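You operate a simulated robot arm through the tools that you are given. There is no shell and no other tool.

You run a simulated two-armed robot. Do the job below in one go: nothing can be reset, and whatever is moved stays where it is left.

JOB
Dry the blue lens in the drier; put it in the green tray.
Fine: take it from the rinse basket; drier off, rinse and drier baskets up at the end.

It is judged by the outcome, as a careful person would: the job done as asked, and still so three seconds after it is handed in. It fails if anything else is knocked over, pushed out of place, dropped, spilled or broken.

ROBOT AND FRAMES
Two 7-joint arms with two-finger parallel grippers on one trunk that stands fixed in place. Base frame: the origin is at the foot of the trunk, x ahead of it, y to its left, z up. Readings come in cm, degrees, newtons and seconds.
The left shoulder is at [18.3, 17.1, 108.1], the right one opposite. Payload 4.4 kg a hand.
The TCP of each hand is the grasp point between the finger pads, 2.3 cm short of the fingertips. In the tool frame z runs along the fingers and y along their closing line. The gripper opens to 9.4 cm. The fingers are 3.8 cm wide and 1 cm thick; the gripper's body (5.4 by 9.6 cm) begins 3.9 cm behind the TCP.
Orientation is told as [roll, pitch, yaw] about the base's x, y, z axes, in that order, counted from this pose: with the fingers straight down and closing along the base's y, the tool's x points along the base's -x, its y along +y and its z along -z.

CONTROLS
- The arms move only by the tool move_arm. It takes "left_increments", "right_increments" or both (then of equal length, played together; a hand with none holds still); each is one flat list of numbers, 7 for each row, row after row: the turn, a rotation vector about the tool's x, y, z in rad, then the shift along the tool's x, y, z in cm, then the gripper command, from -1 (shut) to 1 (fully open), values between in proportion. In form: [wx, wy, wz, tx, ty, tz, claw, wx, wy, wz, tx, ty, tz, claw, ...]. A call has 1 to 20 rows; each row shifts and turns the commanded pose from where the row before left it, along the tool's axes as they then stand. A row lasts 0.2 s, in which the tool goes at most 5 cm and 8.6 degrees; a call with a longer step from one row to the next is refused whole, and so is a gripper value outside its range. Where a pose cannot be reached the arm comes as near as it can. A force on the tool above 90 N (or 10 N above the force at the start of the call, whichever is more), or a blocked arm, ends the call early, and 0.2 s more pass. Each finger travels about 7.2 cm/s and halts on what it meets, pressing with about 44 N; the grip force reading is that of the motor and also rises with nothing between the fingers. The clock runs only during rows and for 0.2 s after the last one: add rows that do not move to give the fingers time. It gives the time, the measured TCP pose, the force on the tool (base axes), the opening and the grip force at its end, in the units of the frame above (readings bear some noise), with the torque about the TCP (base axes, N m) and any sound that the robot's microphone picked up.
- Cameras (640 x 400 px; columns grow to the right, rows downward): "scene" is now at [31.93, 1.52, 122.39]; the picture's right is [0.17, -0.99, 0.00], its down [-0.47, -0.08, -0.88] and it looks along [0.87, 0.15, -0.48] (base axes); focal length 214 px, centre (320, 200). "left" rides on the left gripper at [8.6, -1.6, -7.4] in its tool frame; the picture's right is [0.18, 0.98, 0.00], its down [-0.58, 0.11, -0.81] and it looks along [-0.79, 0.15, 0.59] (tool axes); focal length 243 px, centre (320, 200). "right" rides on the right gripper at [8.6, 1.6, -7.5] in its tool frame; the picture's right is [-0.18, 0.98, 0.00], its down [-0.58, -0.11, -0.81] and it looks along [-0.79, -0.15, 0.59] (tool axes); focal length 243 px, centre (320, 200). There is no depth. A picture from a camera that has moved, and an enlarged one, comes with that camera's place and axes in the base frame and with its lens.
- capture(camera): a new picture of that camera. It takes no simulated time.
- slide_trunk(by): slides the trunk up (or, below 0, down) by that many cm; the arms and the scene camera ride with it, the base frame stays. It gives what a move gives, with no picture.
- pan_tilt(pan, tilt): turns the head with the scene camera to pan (to the left, within 80 degrees either way) and tilt (down, from -29 to 69), counted from straight ahead of the robot. It gives what a move gives.
- inspect(camera, box): a new picture of the part [left, top, right, bottom] of that camera's present view, enlarged. It takes no simulated time.
- finish_job(): hands the job in; it is judged then, once.

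Nothing tells you positions but the pictures and the camera data. Unless the task says otherwise, let go and move clear before handing in.

The tools are called after "Call:" as name(argument=value, ...) on one line, values as JSON. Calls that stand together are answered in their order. move_arm: Moves the arms, as the interface text tells. Its arguments: {"type":"object","properties":{"left_increments":{"type":"array","items":{"type":"number"}},"right_increments":{"type":"array","items":{"type":"number"}}},"required":[]} The other tools are called the same way: slide_trunk (by) slides the trunk up or down; pan_tilt (pan, tilt) turns the head that bears the scene camera; capture (camera) takes a picture; inspect (camera, box) takes an enlarged picture of a part of a camera's view; finish_job () hands the job in.

At the start:

```text
time: 0.0
left_position: [43.89, 25.13, 122.56]
left_orientation: [0.0, 0.0, -0.1]
left_force: [-0.6, -0.4, -0.6]
left_moment: [0.03, 0.0, 0.01]
left_opening: 9.39
left_grip_force: 0.1
right_position: [41.73, -19.21, 118.58]
right_orientation: [0.0, 0.0, -0.1]
right_force: [-0.4, 0.2, 0.7]
right_moment: [0.0, -0.02, 0.0]
right_opening: 9.41
right_grip_force: 0.0
trunk travel left (down, up): [-10.0, 28.8]
head pan, tilt: [9.7, 28.4]
```

scene: 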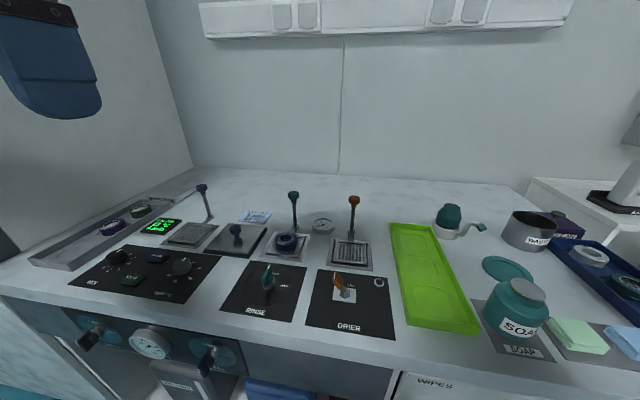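
right: 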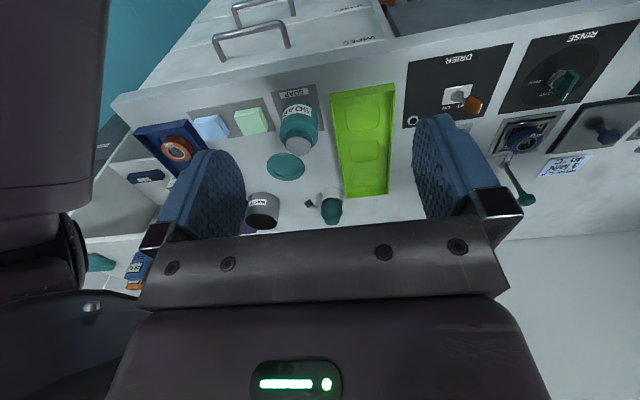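
left: 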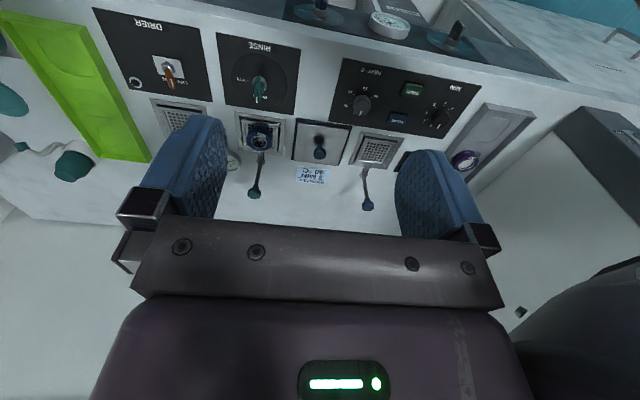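

I see a counter with a wash/rinse/drier row, each station having a basket with a lever behind it, and a green tray to the right. The blue lens seems to sit in the rinse basket, so I'll look closer.

Call:
inspect(camera="scene", box=[220, 180, 420, 350])

Call:
inspect(camera="scene", box=[60, 160, 260, 320])

Call:
inspect(camera="scene", box=[380, 180, 640, 370])

Call:
inspect(camera="left", box=[80, 0, 340, 210])

Call:
inspect(camera="right", box=[320, 30, 640, 220])

```text
2.35 times, centred on (320, 265) of scene
camera zoom: at [31.93, 1.52, 122.39], right [0.17, -0.99, 0.0], down [-0.47, -0.08, -0.88], along [0.87, 0.15, -0.48], focal length 505 px, centre (320, 47)
```

zoom: 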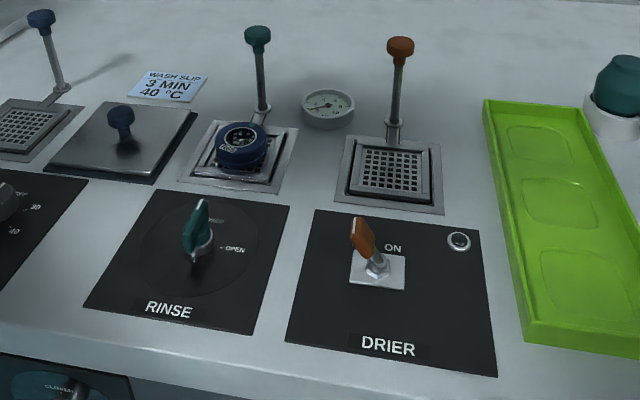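

```text
2.50 times, centred on (160, 240) of scene
camera zoom: at [31.93, 1.52, 122.39], right [0.17, -0.99, 0.0], down [-0.47, -0.08, -0.88], along [0.87, 0.15, -0.48], focal length 536 px, centre (720, 100)
```

zoom: 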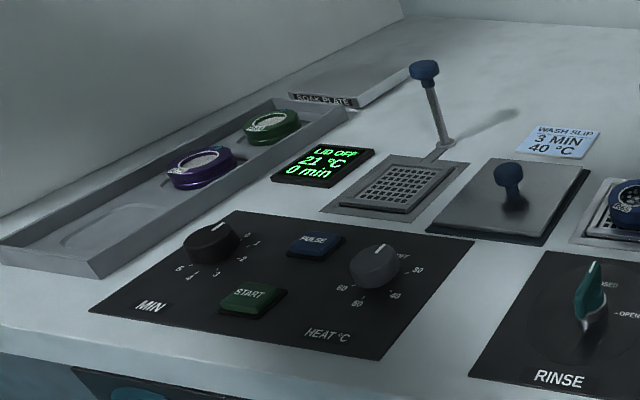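

```text
2.11 times, centred on (510, 275) of scene
camera zoom: at [31.93, 1.52, 122.39], right [0.17, -0.99, 0.0], down [-0.47, -0.08, -0.88], along [0.87, 0.15, -0.48], focal length 452 px, centre (-80, 42)
```

zoom: 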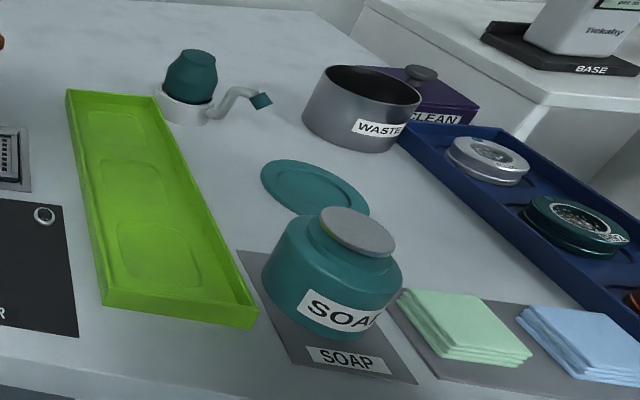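

```text
1.90 times, centred on (210, 105) of left
camera zoom: at [35.35, 23.57, 130.0], right [-0.18, 0.98, 0.0], down [0.58, 0.11, 0.81], along [0.79, 0.15, -0.59], focal length 462 px, centre (530, 381)
```

zoom: 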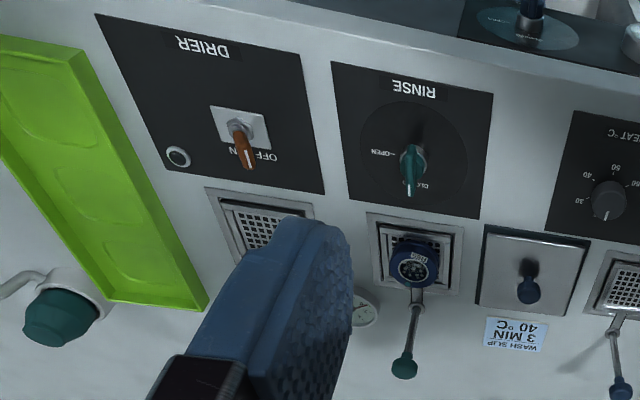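

```text
2.00 times, centred on (480, 125) of right
camera zoom: at [33.13, -17.46, 125.95], right [0.18, 0.98, 0.0], down [0.58, -0.11, 0.81], along [0.79, -0.15, -0.59], focal length 485 px, centre (0, 350)
```

zoom: 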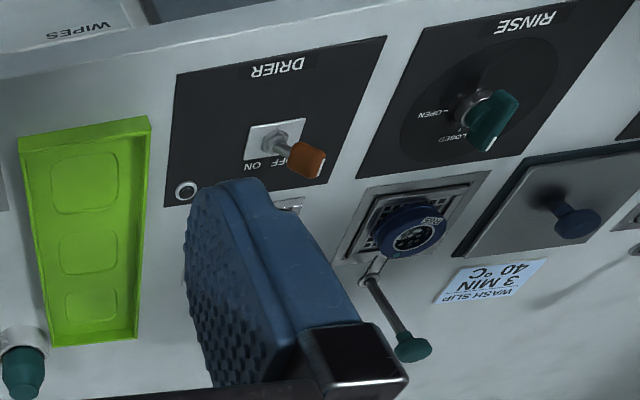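

The blue lens is at about (71, 17, 88), in the rinse basket. The drier basket is near (72, 1), its switch near (61, 2), and the lever knobs stand behind the baskets. I'll zoom in on each before moving.

Call:
inspect(camera="scene", box=[265, 185, 325, 265])

Call:
inspect(camera="scene", box=[315, 185, 385, 275])

Call:
inspect(camera="scene", box=[300, 260, 400, 345])

Call:
inspect(camera="right", box=[400, 40, 520, 130])

Call:
inspect(camera="scene", box=[160, 175, 260, 265])

```text
5.00 times, centred on (295, 225) of scene
camera zoom: at [31.93, 1.52, 122.39], right [0.17, -0.99, 0.0], down [-0.47, -0.08, -0.88], along [0.87, 0.15, -0.48], focal length 1072 px, centre (445, 75)
```

zoom: 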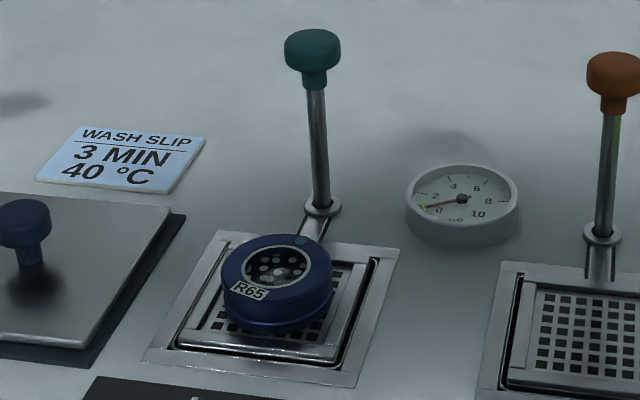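

```text
4.44 times, centred on (350, 230) of scene
camera zoom: at [31.93, 1.52, 122.39], right [0.17, -0.99, 0.0], down [-0.47, -0.08, -0.88], along [0.87, 0.15, -0.48], focal length 953 px, centre (187, 67)
```

zoom: 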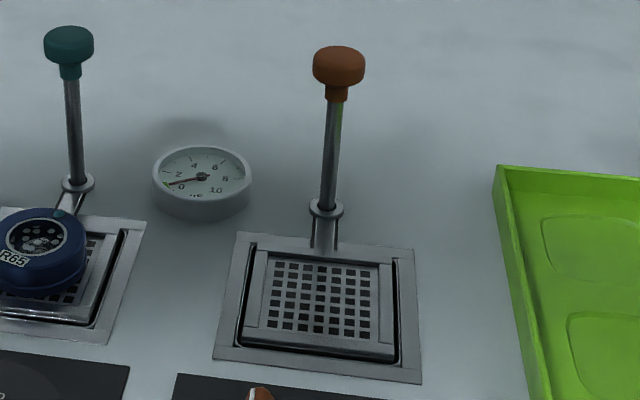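

```text
4.71 times, centred on (350, 302) of scene
camera zoom: at [31.93, 1.52, 122.39], right [0.17, -0.99, 0.0], down [-0.47, -0.08, -0.88], along [0.87, 0.15, -0.48], focal length 1009 px, centre (179, -282)
```

zoom: 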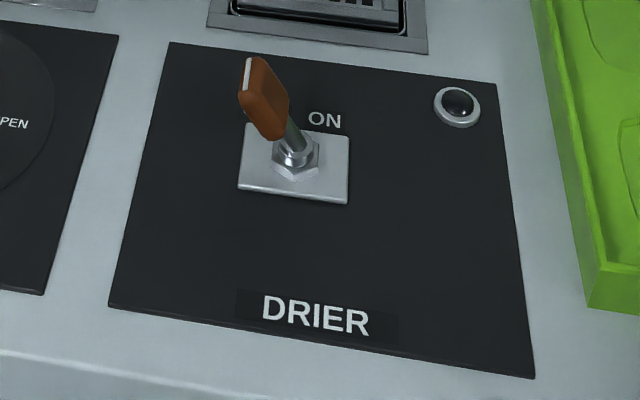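

```text
4.44 times, centred on (460, 85) of right
camera zoom: at [33.13, -17.46, 125.95], right [0.18, 0.98, 0.0], down [0.58, -0.11, 0.81], along [0.79, -0.15, -0.59], focal length 1078 px, centre (-302, 711)
```

zoom: 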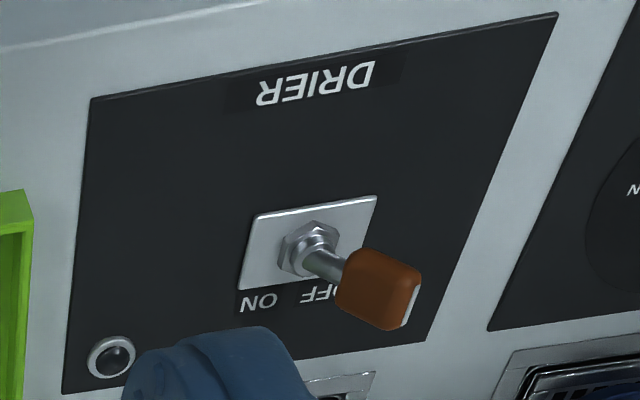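

```text
4.44 times, centred on (210, 220) of scene
camera zoom: at [31.93, 1.52, 122.39], right [0.17, -0.99, 0.0], down [-0.47, -0.08, -0.88], along [0.87, 0.15, -0.48], focal length 953 px, centre (809, 111)
```

zoom: 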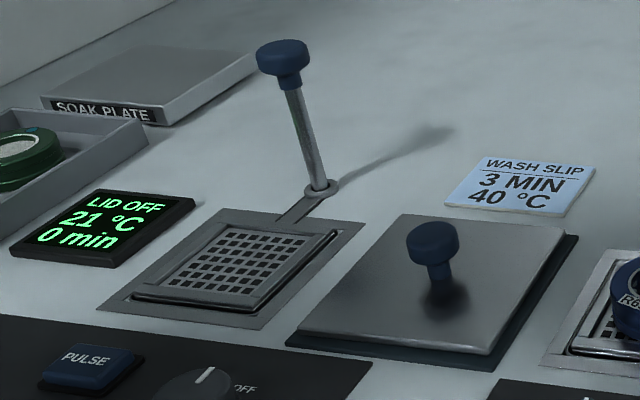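

The baskets look level with the counter, which I take to mean up, and the levers are vertical plungers about 10 cm tall. The drier switch leans left, so it is OFF. I'll bring the left hand closer for a better look at the lens.

Call:
move_arm(left_increments=[0, 0, 0, -2.7, -1.35, 2.43, 1, 0, 0, 0, -2.7, -1.35, 2.43, 1, 0, 0, 0, -2.7, -1.35, 2.43, 1, 0, 0, 0, -2.7, -1.35, 2.43, 1, 0, 0, 0, -2.7, -1.35, 2.43, 1, 0, 0, 0, -2.7, -1.35, 2.43, 1, 0, 0, 0, 0, 0, 0, 1])

Call:
capture(camera="left")

Call:
inspect(camera="left", box=[220, 60, 400, 180])

```text
time: 1.6
left_position: [60.16, 17.17, 107.95]
left_orientation: [0.0, -0.2, 0.0]
left_force: [0.3, -0.2, -0.5]
left_moment: [0.0, -0.04, 0.01]
left_opening: 9.41
left_grip_force: 0.1
right_position: [41.58, -19.2, 118.53]
right_orientation: [-0.1, -0.2, -0.1]
right_force: [0.1, -0.3, 0.0]
right_moment: [0.04, 0.01, 0.01]
right_opening: 9.4
right_grip_force: 0.1
trunk travel left (down, up): [-10.0, 28.8]
head pan, tilt: [9.7, 28.4]
```

```text
taken
camera left: at [51.57, 15.61, 115.39], right [-0.18, 0.98, 0.0], down [0.58, 0.11, 0.81], along [0.79, 0.15, -0.59], focal length 243 px, centre (320, 200)
```

left: 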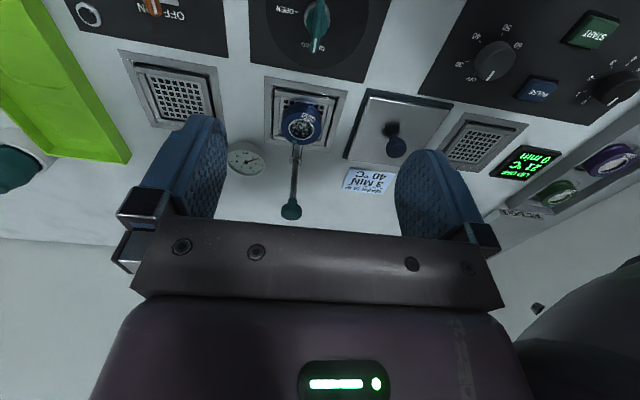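

```text
3.33 times, centred on (310, 120) of left
camera zoom: at [51.57, 15.61, 115.39], right [-0.18, 0.98, 0.0], down [0.58, 0.11, 0.81], along [0.79, 0.15, -0.59], focal length 809 px, centre (353, 467)
```

zoom: 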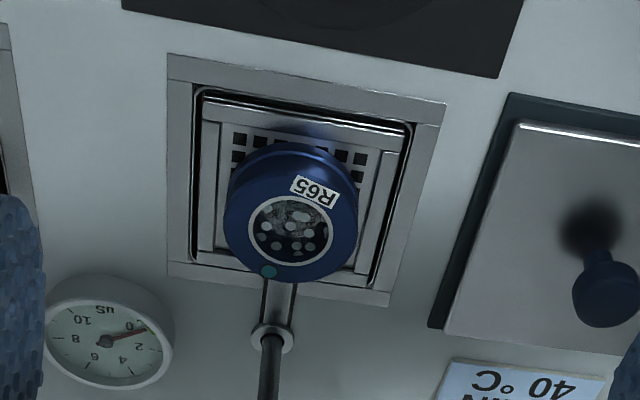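

The lens top is at about (72.6, 17.0, 88.1) and it is about 5.5 cm across. I'll move in closer to judge the basket edges and the height of the mesh.

Call:
move_arm(left_increments=[0, 0, 0, -2.0, 0, 3.6, 1, 0, 0, 0, -2.0, 0, 3.6, 1, 0, 0, 0, -2.0, 0, 3.6, 1, 0, 0, 0, 0, 0, 0, 1])

Call:
capture(camera="left")

Call:
inspect(camera="left", box=[220, 60, 430, 200])

Call:
capture(camera="scene")

```text
time: 2.6
left_position: [65.99, 17.34, 97.36]
left_orientation: [0.0, -0.1, 0.0]
left_force: [-0.8, -0.5, -0.8]
left_moment: [0.0, -0.01, 0.02]
left_opening: 9.39
left_grip_force: 0.1
right_position: [41.81, -19.16, 118.51]
right_orientation: [0.0, -0.1, 0.1]
right_force: [0.0, 0.0, 0.6]
right_moment: [0.0, -0.04, 0.02]
right_opening: 9.38
right_grip_force: 0.1
trunk travel left (down, up): [-10.0, 28.8]
head pan, tilt: [9.7, 28.4]
```

```text
taken
camera left: at [57.39, 15.71, 104.65], right [-0.18, 0.98, 0.0], down [0.58, 0.11, 0.81], along [0.79, 0.15, -0.59], focal length 243 px, centre (320, 200)
```

left: 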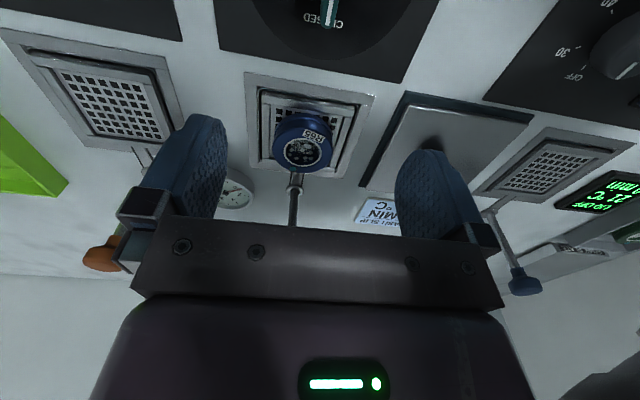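

```text
2.86 times, centred on (325, 130) of left
camera zoom: at [57.39, 15.71, 104.65], right [-0.18, 0.98, 0.0], down [0.58, 0.11, 0.81], along [0.79, 0.15, -0.59], focal length 693 px, centre (306, 400)
```

zoom: 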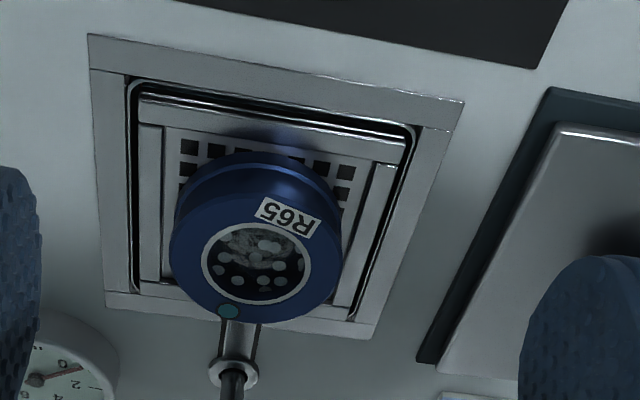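

```text
taken
camera scene: at [31.86, 1.51, 122.44], right [0.17, -0.99, 0.0], down [-0.47, -0.08, -0.88], along [0.87, 0.15, -0.48], focal length 214 px, centre (320, 200)
```

scene: 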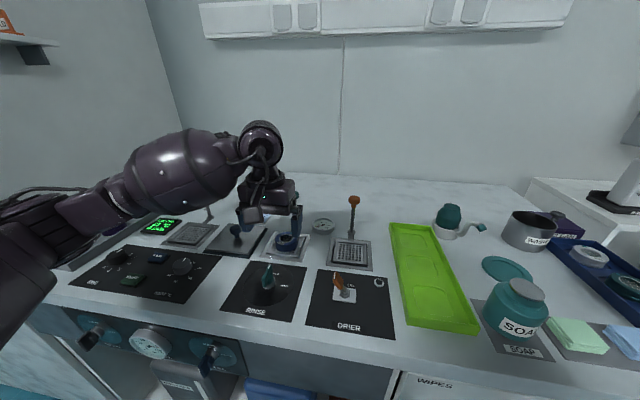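

The lens is centred in its basket at about (72.5, 17.0), with the mesh at z ≈ 85.8, a slightly raised rim and the lens top at 88.1. I'll go over it and come down to fingertip height just above the rim, then check before closing.

Call:
move_arm(left_increments=[0, 0, 0, -3.25, -0.15, 1.5, 1, 0, 0, 0, -3.25, -0.15, 1.5, 1, 0, 0, 0, 0, 0, 2, 1, 0, 0, 0, 0, 0, 2, 1, 0, 0, 0, 0, 0, 0, 1, 0, 0, 0, 0, 0, 0, 1])

Call:
capture(camera="left")

Call:
inspect(camera="scene", box=[220, 170, 360, 280])

```text
time: 4.0
left_position: [72.63, 16.7, 90.24]
left_orientation: [0.0, 0.0, 0.0]
left_force: [0.7, 0.6, -0.8]
left_moment: [-0.02, -0.01, -0.02]
left_opening: 9.41
left_grip_force: 0.0
right_position: [41.87, -19.17, 118.51]
right_orientation: [0.0, 0.0, 0.0]
right_force: [0.2, -0.4, -0.6]
right_moment: [-0.03, 0.0, 0.01]
right_opening: 9.39
right_grip_force: 0.1
trunk travel left (down, up): [-10.0, 28.8]
head pan, tilt: [9.7, 28.4]
```

```text
taken
camera left: at [64.02, 15.09, 97.67], right [-0.18, 0.98, 0.0], down [0.58, 0.11, 0.81], along [0.79, 0.15, -0.59], focal length 243 px, centre (320, 200)
```

left: 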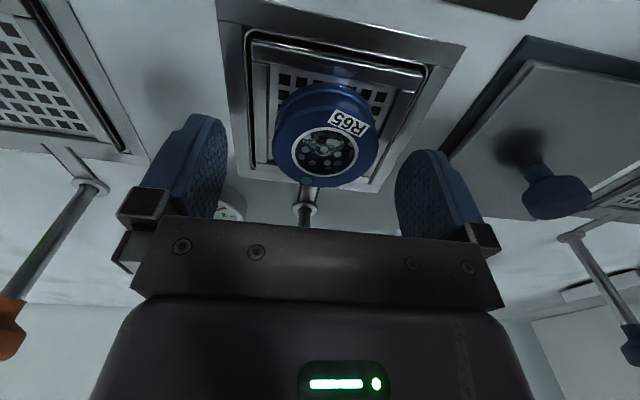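

```text
3.64 times, centred on (290, 225) of scene
camera zoom: at [31.94, 1.52, 122.39], right [0.17, -0.99, 0.0], down [-0.47, -0.08, -0.88], along [0.87, 0.15, -0.48], focal length 780 px, centre (429, 109)
```

zoom: 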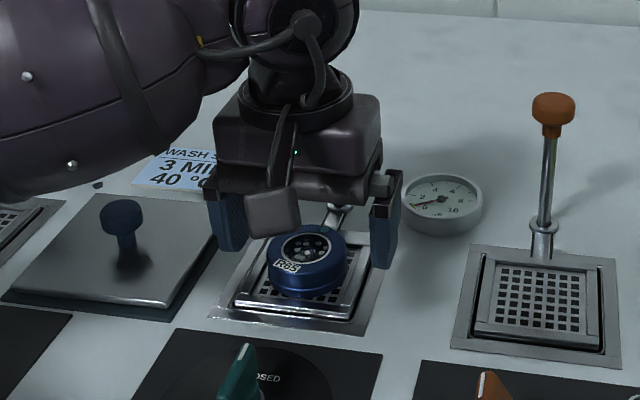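

The fingers straddle the lens, which sits about 0.3 cm to the +y side of the hand's centre. I'll correct that, go down 1.5 cm and close.

Call:
move_arm(left_increments=[0, 0, 0, 0, 0.32, 0, 1, 0, 0, 0, 0, 0, 0.8, 1, 0, 0, 0, 0, 0, 0.7, 1, 0, 0, 0, 0, 0, 0, 0.6, 0, 0, 0, 0, 0, 0, 0.35, 0, 0, 0, 0, 0, 0, -1, 0, 0, 0, 0, 0, 0, -1, 0, 0, 0, 0, 0, 0, -1])

Call:
capture(camera="left")

Call:
inspect(camera="scene", box=[220, 170, 360, 280])

```text
time: 5.8
left_position: [72.62, 17.0, 88.64]
left_orientation: [0.0, 0.0, 0.0]
left_force: [-1.8, -12.7, -5.7]
left_moment: [-0.83, -0.64, 0.67]
left_opening: 7.76
left_grip_force: 44.9
right_position: [41.76, -19.23, 118.52]
right_orientation: [0.1, 0.1, 0.0]
right_force: [0.7, -0.6, -0.6]
right_moment: [0.0, 0.0, 0.02]
right_opening: 9.43
right_grip_force: 0.1
trunk travel left (down, up): [-10.0, 28.8]
head pan, tilt: [9.7, 28.4]
```

```text
taken
camera left: at [64.06, 15.35, 96.18], right [-0.18, 0.98, 0.0], down [0.58, 0.11, 0.81], along [0.79, 0.15, -0.59], focal length 243 px, centre (320, 200)
```

left: 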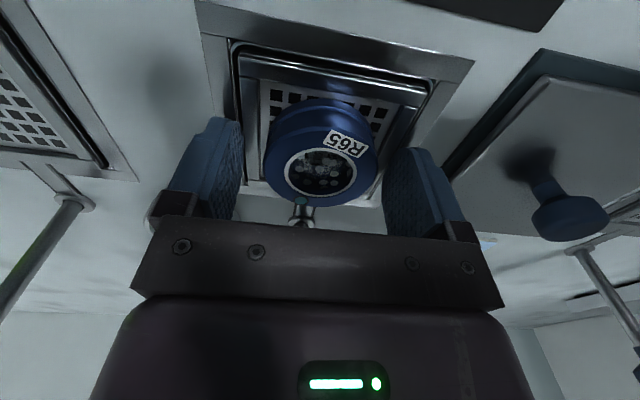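

```text
3.64 times, centred on (290, 225) of scene
camera zoom: at [31.96, 1.43, 122.38], right [0.17, -0.99, 0.0], down [-0.47, -0.08, -0.88], along [0.87, 0.15, -0.48], focal length 780 px, centre (429, 109)
```

zoom: 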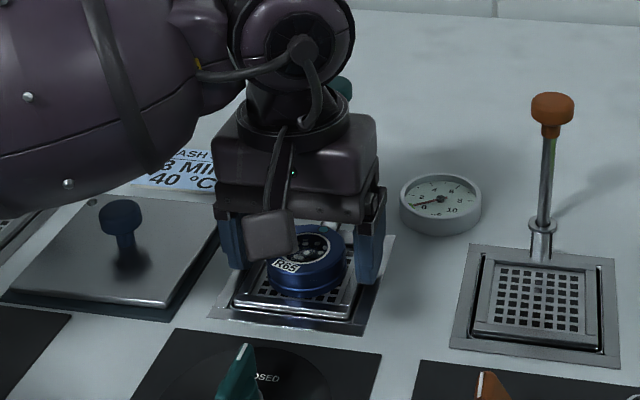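

The fingers stopped at 7.8 cm, on the outside of the basket's rim rather than on the lens, so the rim is higher than I thought. I'll open gently, rise a little and try again.

Call:
move_arm(left_increments=[0, 0, 0, 0, 0, 0, 0.8, 0, 0, 0, 0, 0, 0, 1, 0, 0, 0, 0, 0, 0, 1, 0, 0, 0, 0, 0, -0.6, 1, 0, 0, 0, 0, 0, 0, 1])

Call:
inspect(camera="left", box=[180, 0, 480, 220])

Call:
inspect(camera="scene", box=[260, 210, 330, 265])

```text
time: 7.0
left_position: [72.68, 17.06, 89.31]
left_orientation: [-0.1, 0.1, 0.0]
left_force: [1.1, -0.8, -0.2]
left_moment: [-0.05, 0.01, 0.01]
left_opening: 9.41
left_grip_force: 0.0
right_position: [41.84, -19.13, 118.57]
right_orientation: [0.0, 0.0, 0.1]
right_force: [-0.6, 0.0, 0.9]
right_moment: [-0.01, 0.03, 0.01]
right_opening: 9.41
right_grip_force: 0.1
trunk travel left (down, up): [-10.0, 28.8]
head pan, tilt: [9.7, 28.4]
```

```text
1.82 times, centred on (330, 110) of left
camera zoom: at [64.05, 15.44, 96.79], right [-0.18, 0.98, 0.0], down [0.58, 0.11, 0.81], along [0.79, 0.15, -0.59], focal length 441 px, centre (302, 364)
```

zoom: 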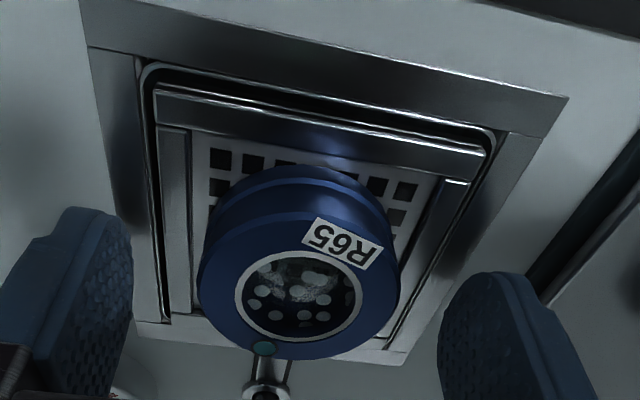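

```text
7.27 times, centred on (295, 238) of scene
camera zoom: at [31.95, 1.52, 122.39], right [0.17, -0.99, 0.0], down [-0.47, -0.08, -0.88], along [0.87, 0.15, -0.48], focal length 1560 px, centre (502, -73)
```

zoom: 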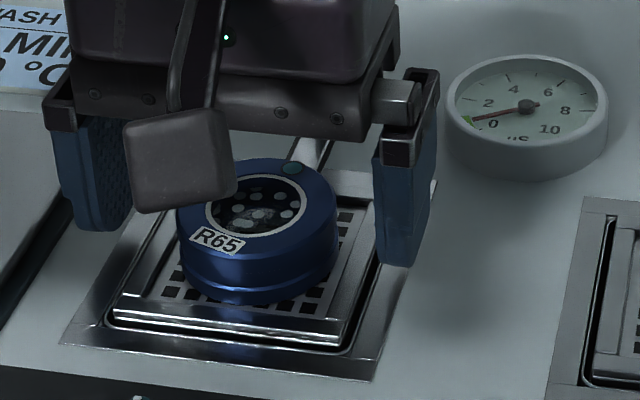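

The lens and basket are undisturbed and the rim is clearly below most of the lens. Closing now at the raised height.

Call:
move_arm(left_increments=[0, 0, 0, 0, 0, 0, 0.6, 0, 0, 0, 0, 0, 0, 0.3, 0, 0, 0, 0, 0, 0, 0.1, 0, 0, 0, 0, 0, 0, -0.2, 0, 0, 0, 0, 0, 0, -1, 0, 0, 0, 0, 0, 0, -1])

Call:
inspect(camera="left", box=[180, 0, 480, 220])

Call:
inspect(camera="scene", box=[260, 210, 330, 265])

```text
time: 8.4
left_position: [72.62, 17.08, 89.27]
left_orientation: [0.0, 0.1, -0.1]
left_force: [1.0, -0.2, -0.8]
left_moment: [0.0, 0.04, -0.04]
left_opening: 5.35
left_grip_force: 44.2
right_position: [41.59, -19.27, 118.59]
right_orientation: [0.0, 0.1, 0.0]
right_force: [-0.2, 0.5, 0.0]
right_moment: [-0.01, -0.01, -0.03]
right_opening: 9.37
right_grip_force: 0.0
trunk travel left (down, up): [-10.0, 28.8]
head pan, tilt: [9.7, 28.4]
```

```text
1.82 times, centred on (330, 110) of left
camera zoom: at [64.04, 15.45, 96.79], right [-0.18, 0.98, 0.0], down [0.58, 0.11, 0.81], along [0.79, 0.15, -0.59], focal length 441 px, centre (302, 364)
```

zoom: 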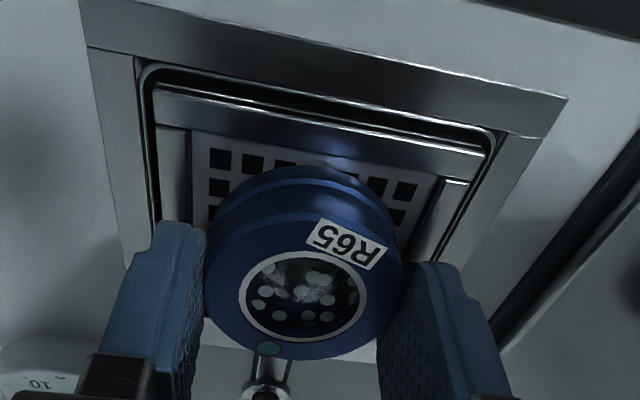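

```text
7.27 times, centred on (295, 238) of scene
camera zoom: at [31.93, 1.51, 122.39], right [0.17, -0.99, 0.0], down [-0.47, -0.08, -0.88], along [0.87, 0.15, -0.48], focal length 1560 px, centre (502, -73)
```

zoom: 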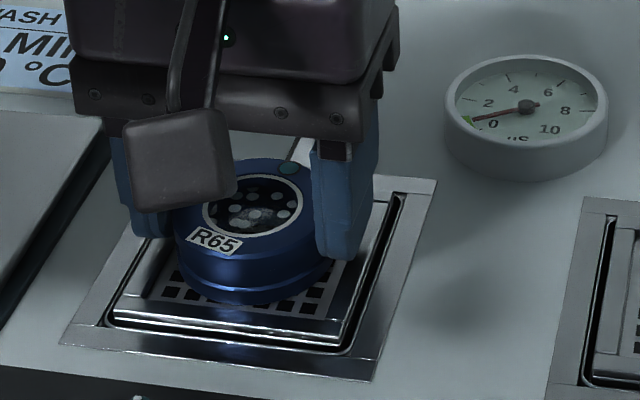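

The lens is gripped at 5.35 cm. I'll lift it straight up and carry it over the drier basket at about (72.5, 1.0).

Call:
move_arm(left_increments=[0, 0, 0, 0, 0, -0.5, -1, 0, 0, 0, 0, 0, -1.5, -1, 0, 0, 0, 0, 0, -2, -1, 0, 0, 0, 0, 0, -2, -1, 0, 0, 0, 0, -1.6, 0, -1, 0, 0, 0, 0, -3.2, 0, -1, 0, 0, 0, 0, -3.2, 0, -1, 0, 0, 0, 0, -3.2, 0, -1, 0, 0, 0, 0, -3.2, 0, -1, 0, 0, 0, 0, -1.6, 0, -1, 0, 0, 0, 0, 0, 0, -1, 0, 0, 0, 0, 0, 0, -1])

Call:
capture(camera="left")

Call:
capture(camera="scene")

Call:
inspect(camera="scene", box=[260, 170, 400, 290])

```text
time: 11.0
left_position: [72.63, 1.01, 95.21]
left_orientation: [0.0, 0.0, 0.0]
left_force: [0.5, 0.2, -1.3]
left_moment: [-0.03, -0.02, -0.01]
left_opening: 5.3
left_grip_force: 44.6
right_position: [41.7, -19.07, 118.48]
right_orientation: [0.0, 0.0, 0.0]
right_force: [-0.3, 0.2, -0.2]
right_moment: [0.0, 0.03, -0.01]
right_opening: 9.41
right_grip_force: 0.0
trunk travel left (down, up): [-10.0, 28.8]
head pan, tilt: [9.7, 28.4]
```

```text
taken
camera left: at [64.14, -0.52, 102.64], right [-0.18, 0.98, 0.0], down [0.58, 0.11, 0.81], along [0.79, 0.15, -0.59], focal length 243 px, centre (320, 200)
```

left: 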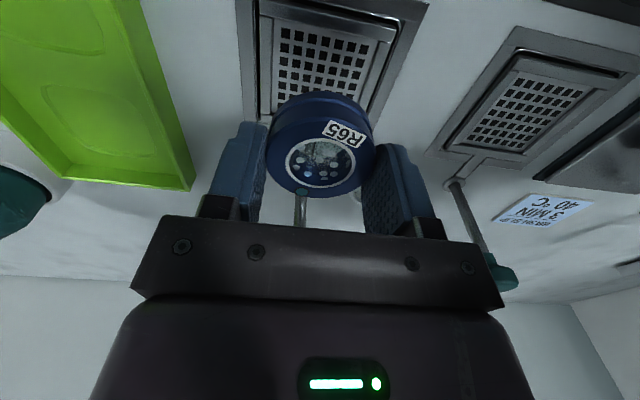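

```text
taken
camera scene: at [31.94, 1.51, 122.39], right [0.17, -0.99, 0.0], down [-0.47, -0.08, -0.88], along [0.87, 0.15, -0.48], focal length 214 px, centre (320, 200)
```

scene: 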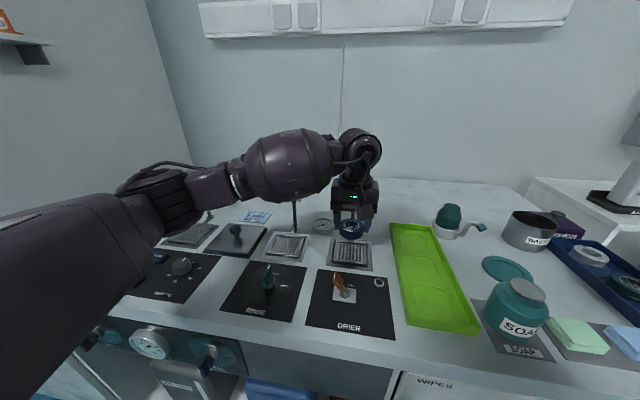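

```text
3.33 times, centred on (330, 230) of scene
camera zoom: at [31.94, 1.51, 122.39], right [0.17, -0.99, 0.0], down [-0.47, -0.08, -0.88], along [0.87, 0.15, -0.48], focal length 715 px, centre (287, 100)
```

zoom: 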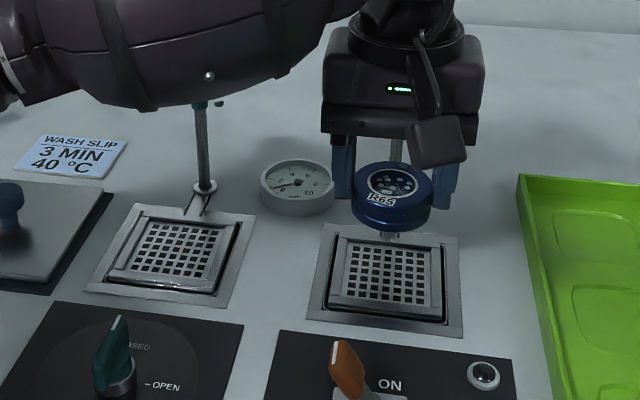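

The lens is over the drier basket, with the basket centre at about y = 1.0 in both views. I'll lower it to the height it was picked at.

Call:
move_arm(left_increments=[0, 0, 0, 0, 0, 2, -1, 0, 0, 0, 0, 0, 2, -1, 0, 0, 0, 0, 0, 1, -1, 0, 0, 0, 0, 0, 0.5, -1, 0, 0, 0, 0, 0, 0.3, -1, 0, 0, 0, 0, 0, 0, -1, 0, 0, 0, 0, 0, 0, -1])

Call:
inspect(camera="left", box=[180, 0, 480, 220])

Call:
inspect(camera="scene", box=[310, 200, 400, 275])

```text
time: 12.6
left_position: [72.77, 1.18, 89.53]
left_orientation: [-0.1, -0.1, 0.0]
left_force: [0.0, 0.7, 0.3]
left_moment: [0.03, 0.03, -0.01]
left_opening: 5.34
left_grip_force: 43.3
right_position: [41.68, -19.27, 118.49]
right_orientation: [0.0, 0.0, 0.0]
right_force: [0.2, -0.5, -1.8]
right_moment: [0.01, -0.01, 0.03]
right_opening: 9.38
right_grip_force: 0.1
trunk travel left (down, up): [-10.0, 28.8]
head pan, tilt: [9.7, 28.4]
```

```text
1.82 times, centred on (330, 110) of left
camera zoom: at [64.08, -0.5, 96.95], right [-0.18, 0.98, 0.0], down [0.58, 0.11, 0.81], along [0.79, 0.15, -0.59], focal length 441 px, centre (302, 364)
```

zoom: 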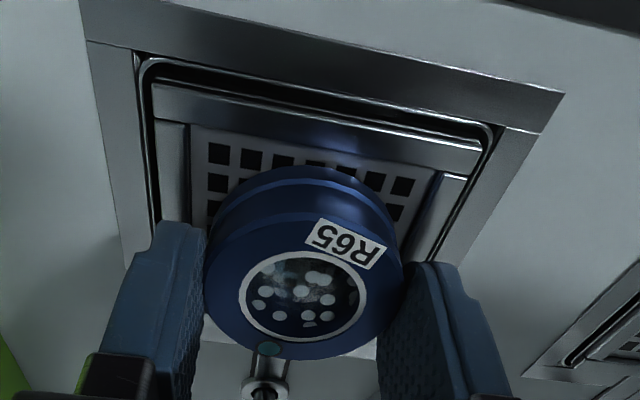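

```text
5.33 times, centred on (355, 238) of scene
camera zoom: at [31.94, 1.51, 122.39], right [0.17, -0.99, 0.0], down [-0.47, -0.08, -0.88], along [0.87, 0.15, -0.48], focal length 1144 px, centre (133, 0)
```

zoom: 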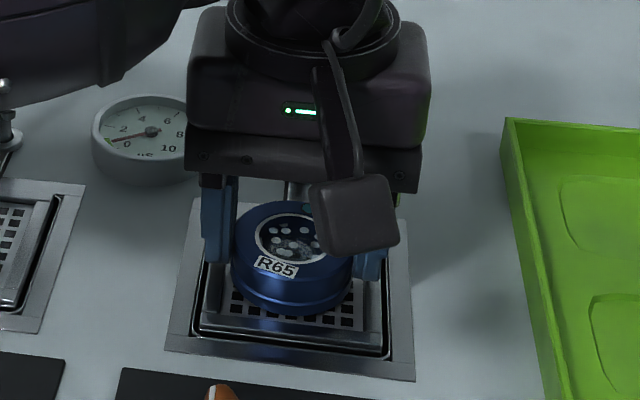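

The placement matches how the lens sat in the rinse basket. I'll lower the last 1.5 mm, open and lift clear.

Call:
move_arm(left_increments=[0, 0, 0, 0, 0, 0.15, -1, 0, 0, 0, 0, 0, 0, -1, 0, 0, 0, 0, 0, 0, 0.3, 0, 0, 0, 0, 0, 0, 0.6, 0, 0, 0, 0, 0, 0, 0.6, 0, 0, 0, 0, 0, -1, 0.6, 0, 0, 0, 0, 0, -2, 0.6, 0, 0, 0, 0, 0, -3, 0.6, 0, 0, 0, 0, 0, -3, 0.6, 0, 0, 0, 0, 0, 0, 0.6])

Call:
capture(camera="left")

Call:
inspect(camera="scene", box=[310, 200, 400, 275])

```text
time: 14.8
left_position: [72.71, 1.0, 98.3]
left_orientation: [0.1, 0.0, 0.0]
left_force: [0.4, -0.4, -0.4]
left_moment: [0.02, 0.03, -0.02]
left_opening: 7.5
left_grip_force: 0.1
right_position: [41.78, -19.11, 118.44]
right_orientation: [-0.1, 0.1, 0.0]
right_force: [0.7, -0.3, 0.4]
right_moment: [0.03, 0.02, -0.02]
right_opening: 9.4
right_grip_force: 0.1
trunk travel left (down, up): [-10.0, 28.8]
head pan, tilt: [9.7, 28.4]
```

```text
taken
camera left: at [64.13, -0.64, 105.69], right [-0.18, 0.98, 0.0], down [0.58, 0.11, 0.81], along [0.79, 0.15, -0.59], focal length 243 px, centre (320, 200)
```

left: 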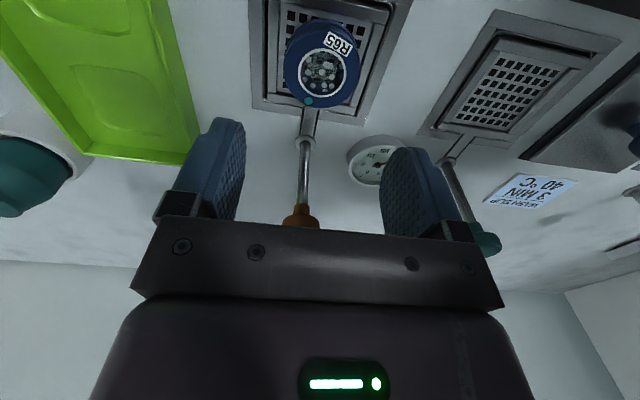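

```text
5.33 times, centred on (355, 238) of scene
camera zoom: at [31.99, 1.51, 122.36], right [0.17, -0.99, 0.0], down [-0.47, -0.08, -0.88], along [0.87, 0.15, -0.48], focal length 1144 px, centre (133, 0)
```

zoom: 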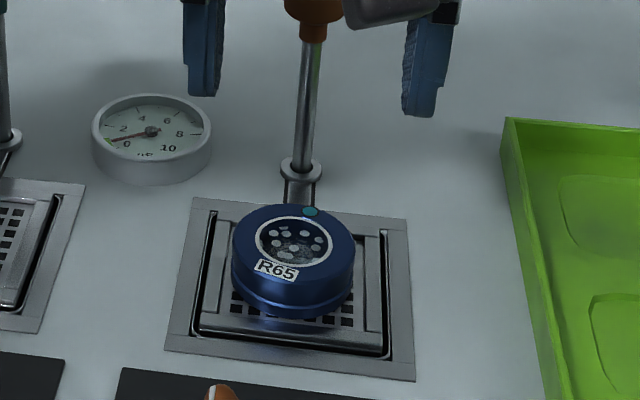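

The lens now rests in the drier basket. The drier lever knob is at about (80.8, 1.0, 96.5), so I'll bring the left hand over it and take a look before gripping.

Call:
move_arm(left_increments=[0, 0, 0, 0, 0, -3, 0.6, 0, 0, 0, -2.7, 0, -1, 0.6, 0, 0, 0, -2.7, 0, 0, 0.6, 0, 0, 0, -2.7, 0, 0, 0.6, 0, 0, 0, 0, 0, 0, 0.6, 0, 0, 0, 0, 0, 0, 0.6])

Call:
capture(camera="left")

Call:
inspect(camera="scene", box=[300, 140, 420, 260])

```text
time: 16.2
left_position: [80.61, 1.14, 102.51]
left_orientation: [0.0, 0.0, 0.1]
left_force: [0.2, -0.5, 0.5]
left_moment: [0.0, -0.03, 0.01]
left_opening: 7.55
left_grip_force: 0.2
right_position: [41.68, -19.13, 118.55]
right_orientation: [0.0, 0.0, 0.0]
right_force: [0.0, -0.2, 0.4]
right_moment: [-0.01, -0.03, -0.01]
right_opening: 9.39
right_grip_force: 0.1
trunk travel left (down, up): [-10.0, 28.8]
head pan, tilt: [9.7, 28.4]
```

```text
taken
camera left: at [72.03, -0.51, 109.9], right [-0.18, 0.98, 0.0], down [0.58, 0.11, 0.81], along [0.79, 0.15, -0.59], focal length 243 px, centre (320, 200)
```

left: 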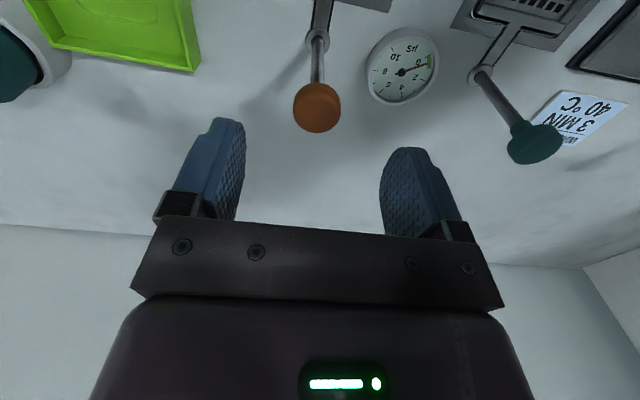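

```text
3.33 times, centred on (360, 200) of scene
camera zoom: at [31.94, 1.52, 122.39], right [0.17, -0.99, 0.0], down [-0.47, -0.08, -0.88], along [0.87, 0.15, -0.48], focal length 715 px, centre (187, 200)
```

zoom: 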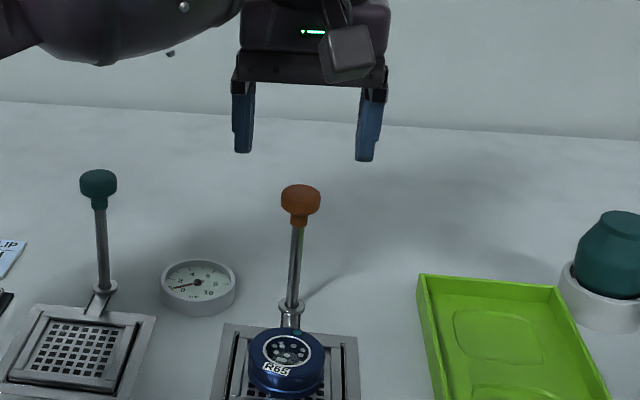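

The knob top is at about (80, 1.0, 97.9). I'll lower the open fingers around it and grip.

Call:
move_arm(left_increments=[0, 0, 0, 0.4, -0.1, 2, 0.6, 0, 0, 0, 0, 0, 2, 0.6, 0, 0, 0, 0, 0, 1.9, 0.6, 0, 0, 0, 0, 0, 0, 0.2, 0, 0, 0, 0, 0, 0, -0.1, 0, 0, 0, 0, 0, 0, -0.4, 0, 0, 0, 0, 0, 0, -1, 0, 0, 0, 0, 0, 0, -1])

Call:
capture(camera="left")

Call:
inspect(camera="scene", box=[300, 150, 420, 270])

```text
time: 18.0
left_position: [80.18, 0.96, 96.37]
left_orientation: [-0.1, 0.0, -0.2]
left_force: [2.6, -15.4, -1.0]
left_moment: [-0.27, -0.77, -0.19]
left_opening: 2.98
left_grip_force: 44.4
right_position: [41.75, -19.29, 118.51]
right_orientation: [0.2, 0.0, 0.0]
right_force: [0.1, -0.4, -0.7]
right_moment: [-0.02, 0.01, 0.0]
right_opening: 9.41
right_grip_force: 0.0
trunk travel left (down, up): [-10.0, 28.8]
head pan, tilt: [9.7, 28.4]
```

```text
taken
camera left: at [71.52, -0.64, 103.9], right [-0.18, 0.98, 0.0], down [0.58, 0.11, 0.81], along [0.79, 0.15, -0.59], focal length 243 px, centre (320, 200)
```

left: 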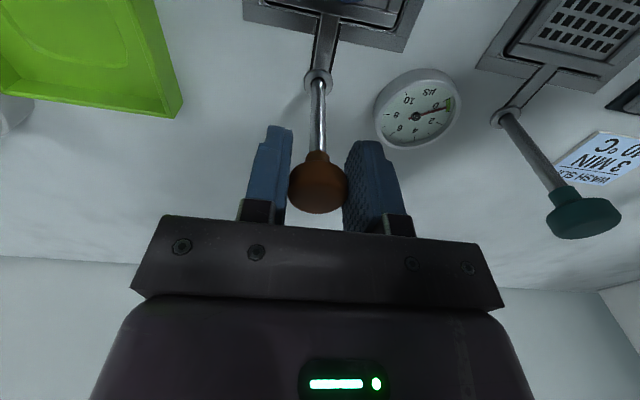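

```text
3.33 times, centred on (360, 210) of scene
camera zoom: at [31.95, 1.38, 122.39], right [0.17, -0.99, 0.0], down [-0.47, -0.08, -0.88], along [0.87, 0.15, -0.48], focal length 715 px, centre (187, 167)
```

zoom: 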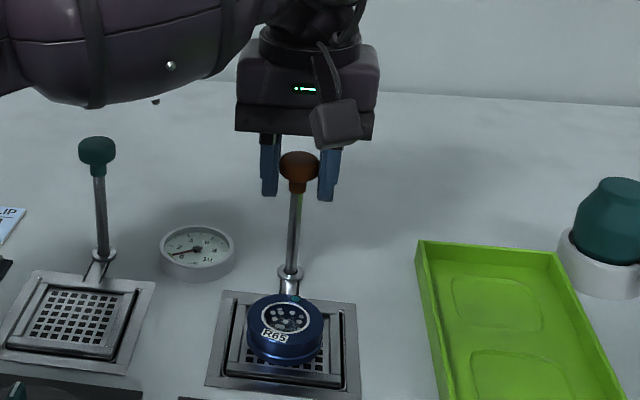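

The knob is gripped at 2.98 cm. I'll relieve the small side force and ease the lever down in small steps.

Call:
move_arm(left_increments=[0, 0, 0, 0, -0.15, 0.3, -1, 0, 0, 0, 0, 0, 0.4, -1, 0, 0, 0, 0, 0, 0.4, -1, 0, 0, 0, 0, 0, 0, -1])

Call:
inspect(camera="scene", box=[300, 150, 420, 270])

```text
time: 19.0
left_position: [80.19, 0.94, 95.47]
left_orientation: [0.1, 0.0, 0.0]
left_force: [-21.3, 2.7, 0.7]
left_moment: [0.04, -0.52, 0.19]
left_opening: 3.01
left_grip_force: 44.9
right_position: [41.51, -19.09, 118.62]
right_orientation: [0.0, -0.1, 0.0]
right_force: [-0.1, -0.6, 0.0]
right_moment: [0.02, -0.04, 0.01]
right_opening: 9.41
right_grip_force: 0.1
trunk travel left (down, up): [-10.0, 28.8]
head pan, tilt: [9.7, 28.4]
```

```text
3.33 times, centred on (360, 210) of scene
camera zoom: at [31.73, 1.53, 122.45], right [0.17, -0.99, 0.0], down [-0.47, -0.08, -0.88], along [0.87, 0.15, -0.47], focal length 715 px, centre (187, 167)
```

zoom: 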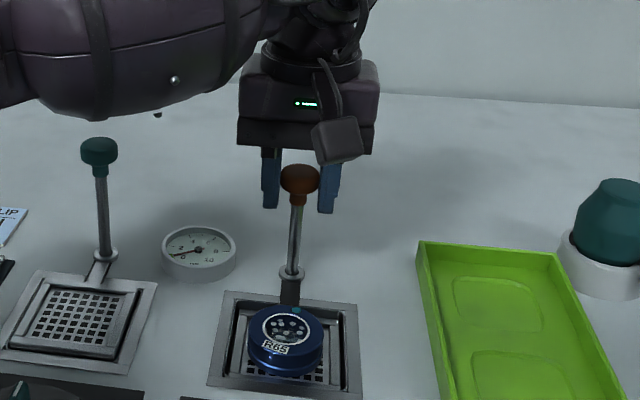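

The basket moves down with the lever with no vertical resistance. There is a small forward side load, so I'll trim it and keep lowering.

Call:
move_arm(left_increments=[0, 0, 0, 0.2, 0, 0.4, -1, 0, 0, 0, 0, 0, 0.4, -1, 0, 0, 0, 0, 0, 0.4, -1, 0, 0, 0, 0, 0, 0, -1])

Call:
inspect(camera="scene", box=[300, 150, 420, 270])

```text
time: 20.0
left_position: [80.25, 0.95, 94.11]
left_orientation: [0.1, 0.0, 0.1]
left_force: [-9.4, 11.6, -1.8]
left_moment: [-0.09, -0.08, 0.11]
left_opening: 2.98
left_grip_force: 45.0
right_position: [41.57, -19.13, 118.58]
right_orientation: [-0.1, 0.0, 0.0]
right_force: [0.7, 0.6, -0.6]
right_moment: [-0.02, 0.01, -0.01]
right_opening: 9.38
right_grip_force: 0.0
trunk travel left (down, up): [-10.0, 28.8]
head pan, tilt: [9.7, 28.4]
```

```text
3.33 times, centred on (360, 210) of scene
camera zoom: at [31.86, 1.62, 122.41], right [0.17, -0.99, 0.0], down [-0.47, -0.08, -0.88], along [0.87, 0.15, -0.48], focal length 715 px, centre (187, 167)
```

zoom: 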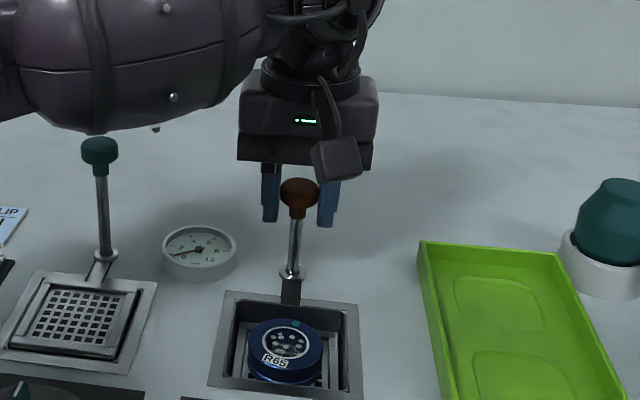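

The basket is sinking smoothly. I'll continue in small steps until it meets its stop.

Call:
move_arm(left_increments=[0, 0, 0, 0.1, 0.1, 0.4, -1, 0, 0, 0, 0, 0, 0.4, -1, 0, 0, 0, 0, 0, 0.4, -1, 0, 0, 0, 0, 0, 0, -1])

Call:
capture(camera="left")

Call:
inspect(camera="scene", box=[300, 150, 420, 270])

```text
time: 21.0
left_position: [80.06, 1.02, 92.89]
left_orientation: [0.0, -0.1, -0.1]
left_force: [6.2, 5.7, 0.4]
left_moment: [0.1, -1.14, 0.3]
left_opening: 2.98
left_grip_force: 45.0
right_position: [41.75, -19.18, 118.48]
right_orientation: [-0.1, 0.1, 0.1]
right_force: [0.3, -1.0, 0.2]
right_moment: [0.03, 0.01, 0.0]
right_opening: 9.41
right_grip_force: 0.1
trunk travel left (down, up): [-10.0, 28.8]
head pan, tilt: [9.7, 28.4]
```

```text
taken
camera left: at [71.52, -0.67, 100.33], right [-0.18, 0.98, 0.0], down [0.58, 0.11, 0.81], along [0.79, 0.15, -0.59], focal length 243 px, centre (320, 200)
```

left: 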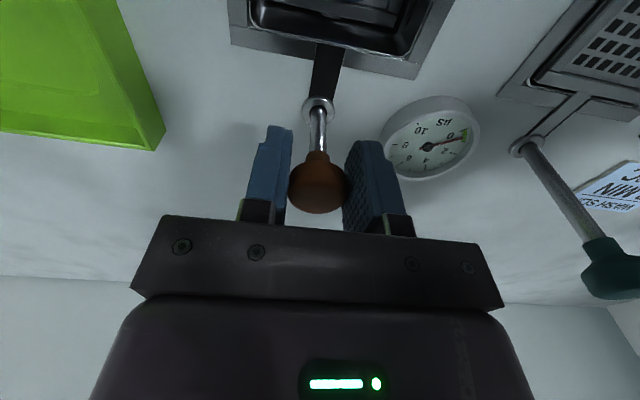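

```text
3.33 times, centred on (360, 210) of scene
camera zoom: at [31.97, 1.56, 122.39], right [0.17, -0.99, 0.0], down [-0.47, -0.08, -0.88], along [0.87, 0.15, -0.48], focal length 715 px, centre (187, 167)
```

zoom: 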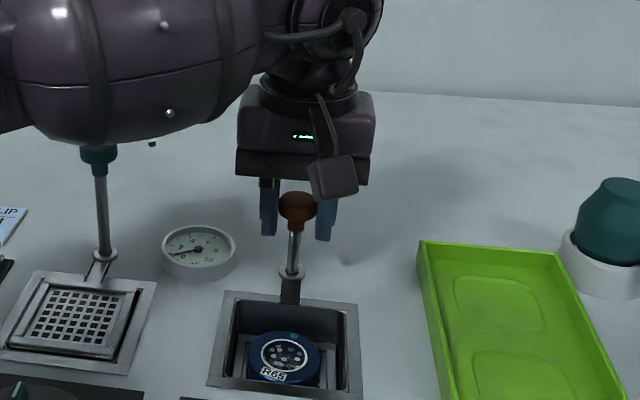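

The lever is still going down freely. I want to be sure the left forearm isn't getting near the rinse lever before going further.

Call:
capture(camera="scene")

Call:
capture(camera="right")

Call:
inspect(camera="scene", box=[320, 220, 400, 290])

```text
taken
camera scene: at [31.97, 1.56, 122.39], right [0.17, -0.99, 0.0], down [-0.47, -0.08, -0.88], along [0.87, 0.15, -0.48], focal length 214 px, centre (320, 200)
```

scene: 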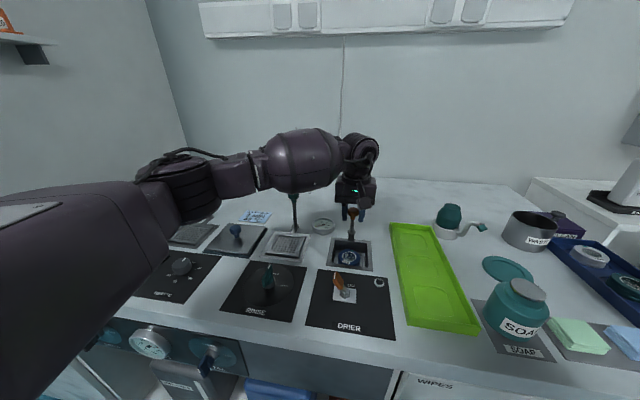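

```text
taken
camera right: at [33.17, -17.42, 125.95], right [0.18, 0.98, 0.0], down [0.58, -0.11, 0.81], along [0.79, -0.15, -0.59], focal length 243 px, centre (320, 200)
```

right: 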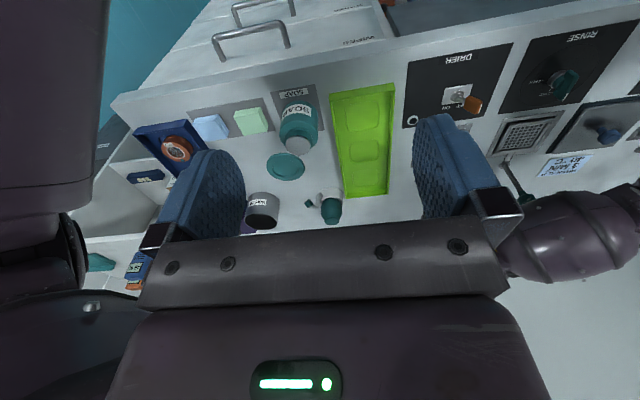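

```text
5.71 times, centred on (360, 255) of scene
camera zoom: at [31.97, 1.56, 122.39], right [0.17, -0.99, 0.0], down [-0.47, -0.08, -0.88], along [0.87, 0.15, -0.48], focal length 1226 px, centre (91, -114)
```

zoom: 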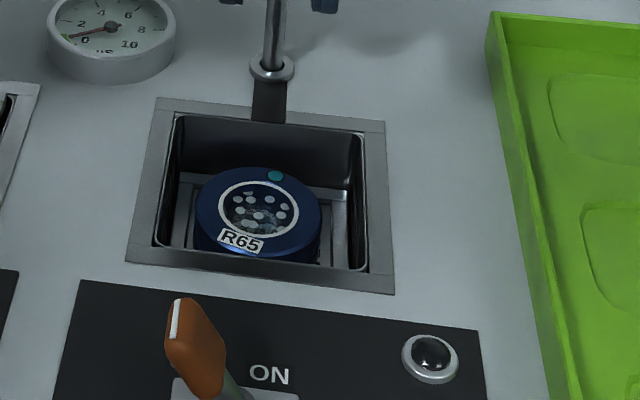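

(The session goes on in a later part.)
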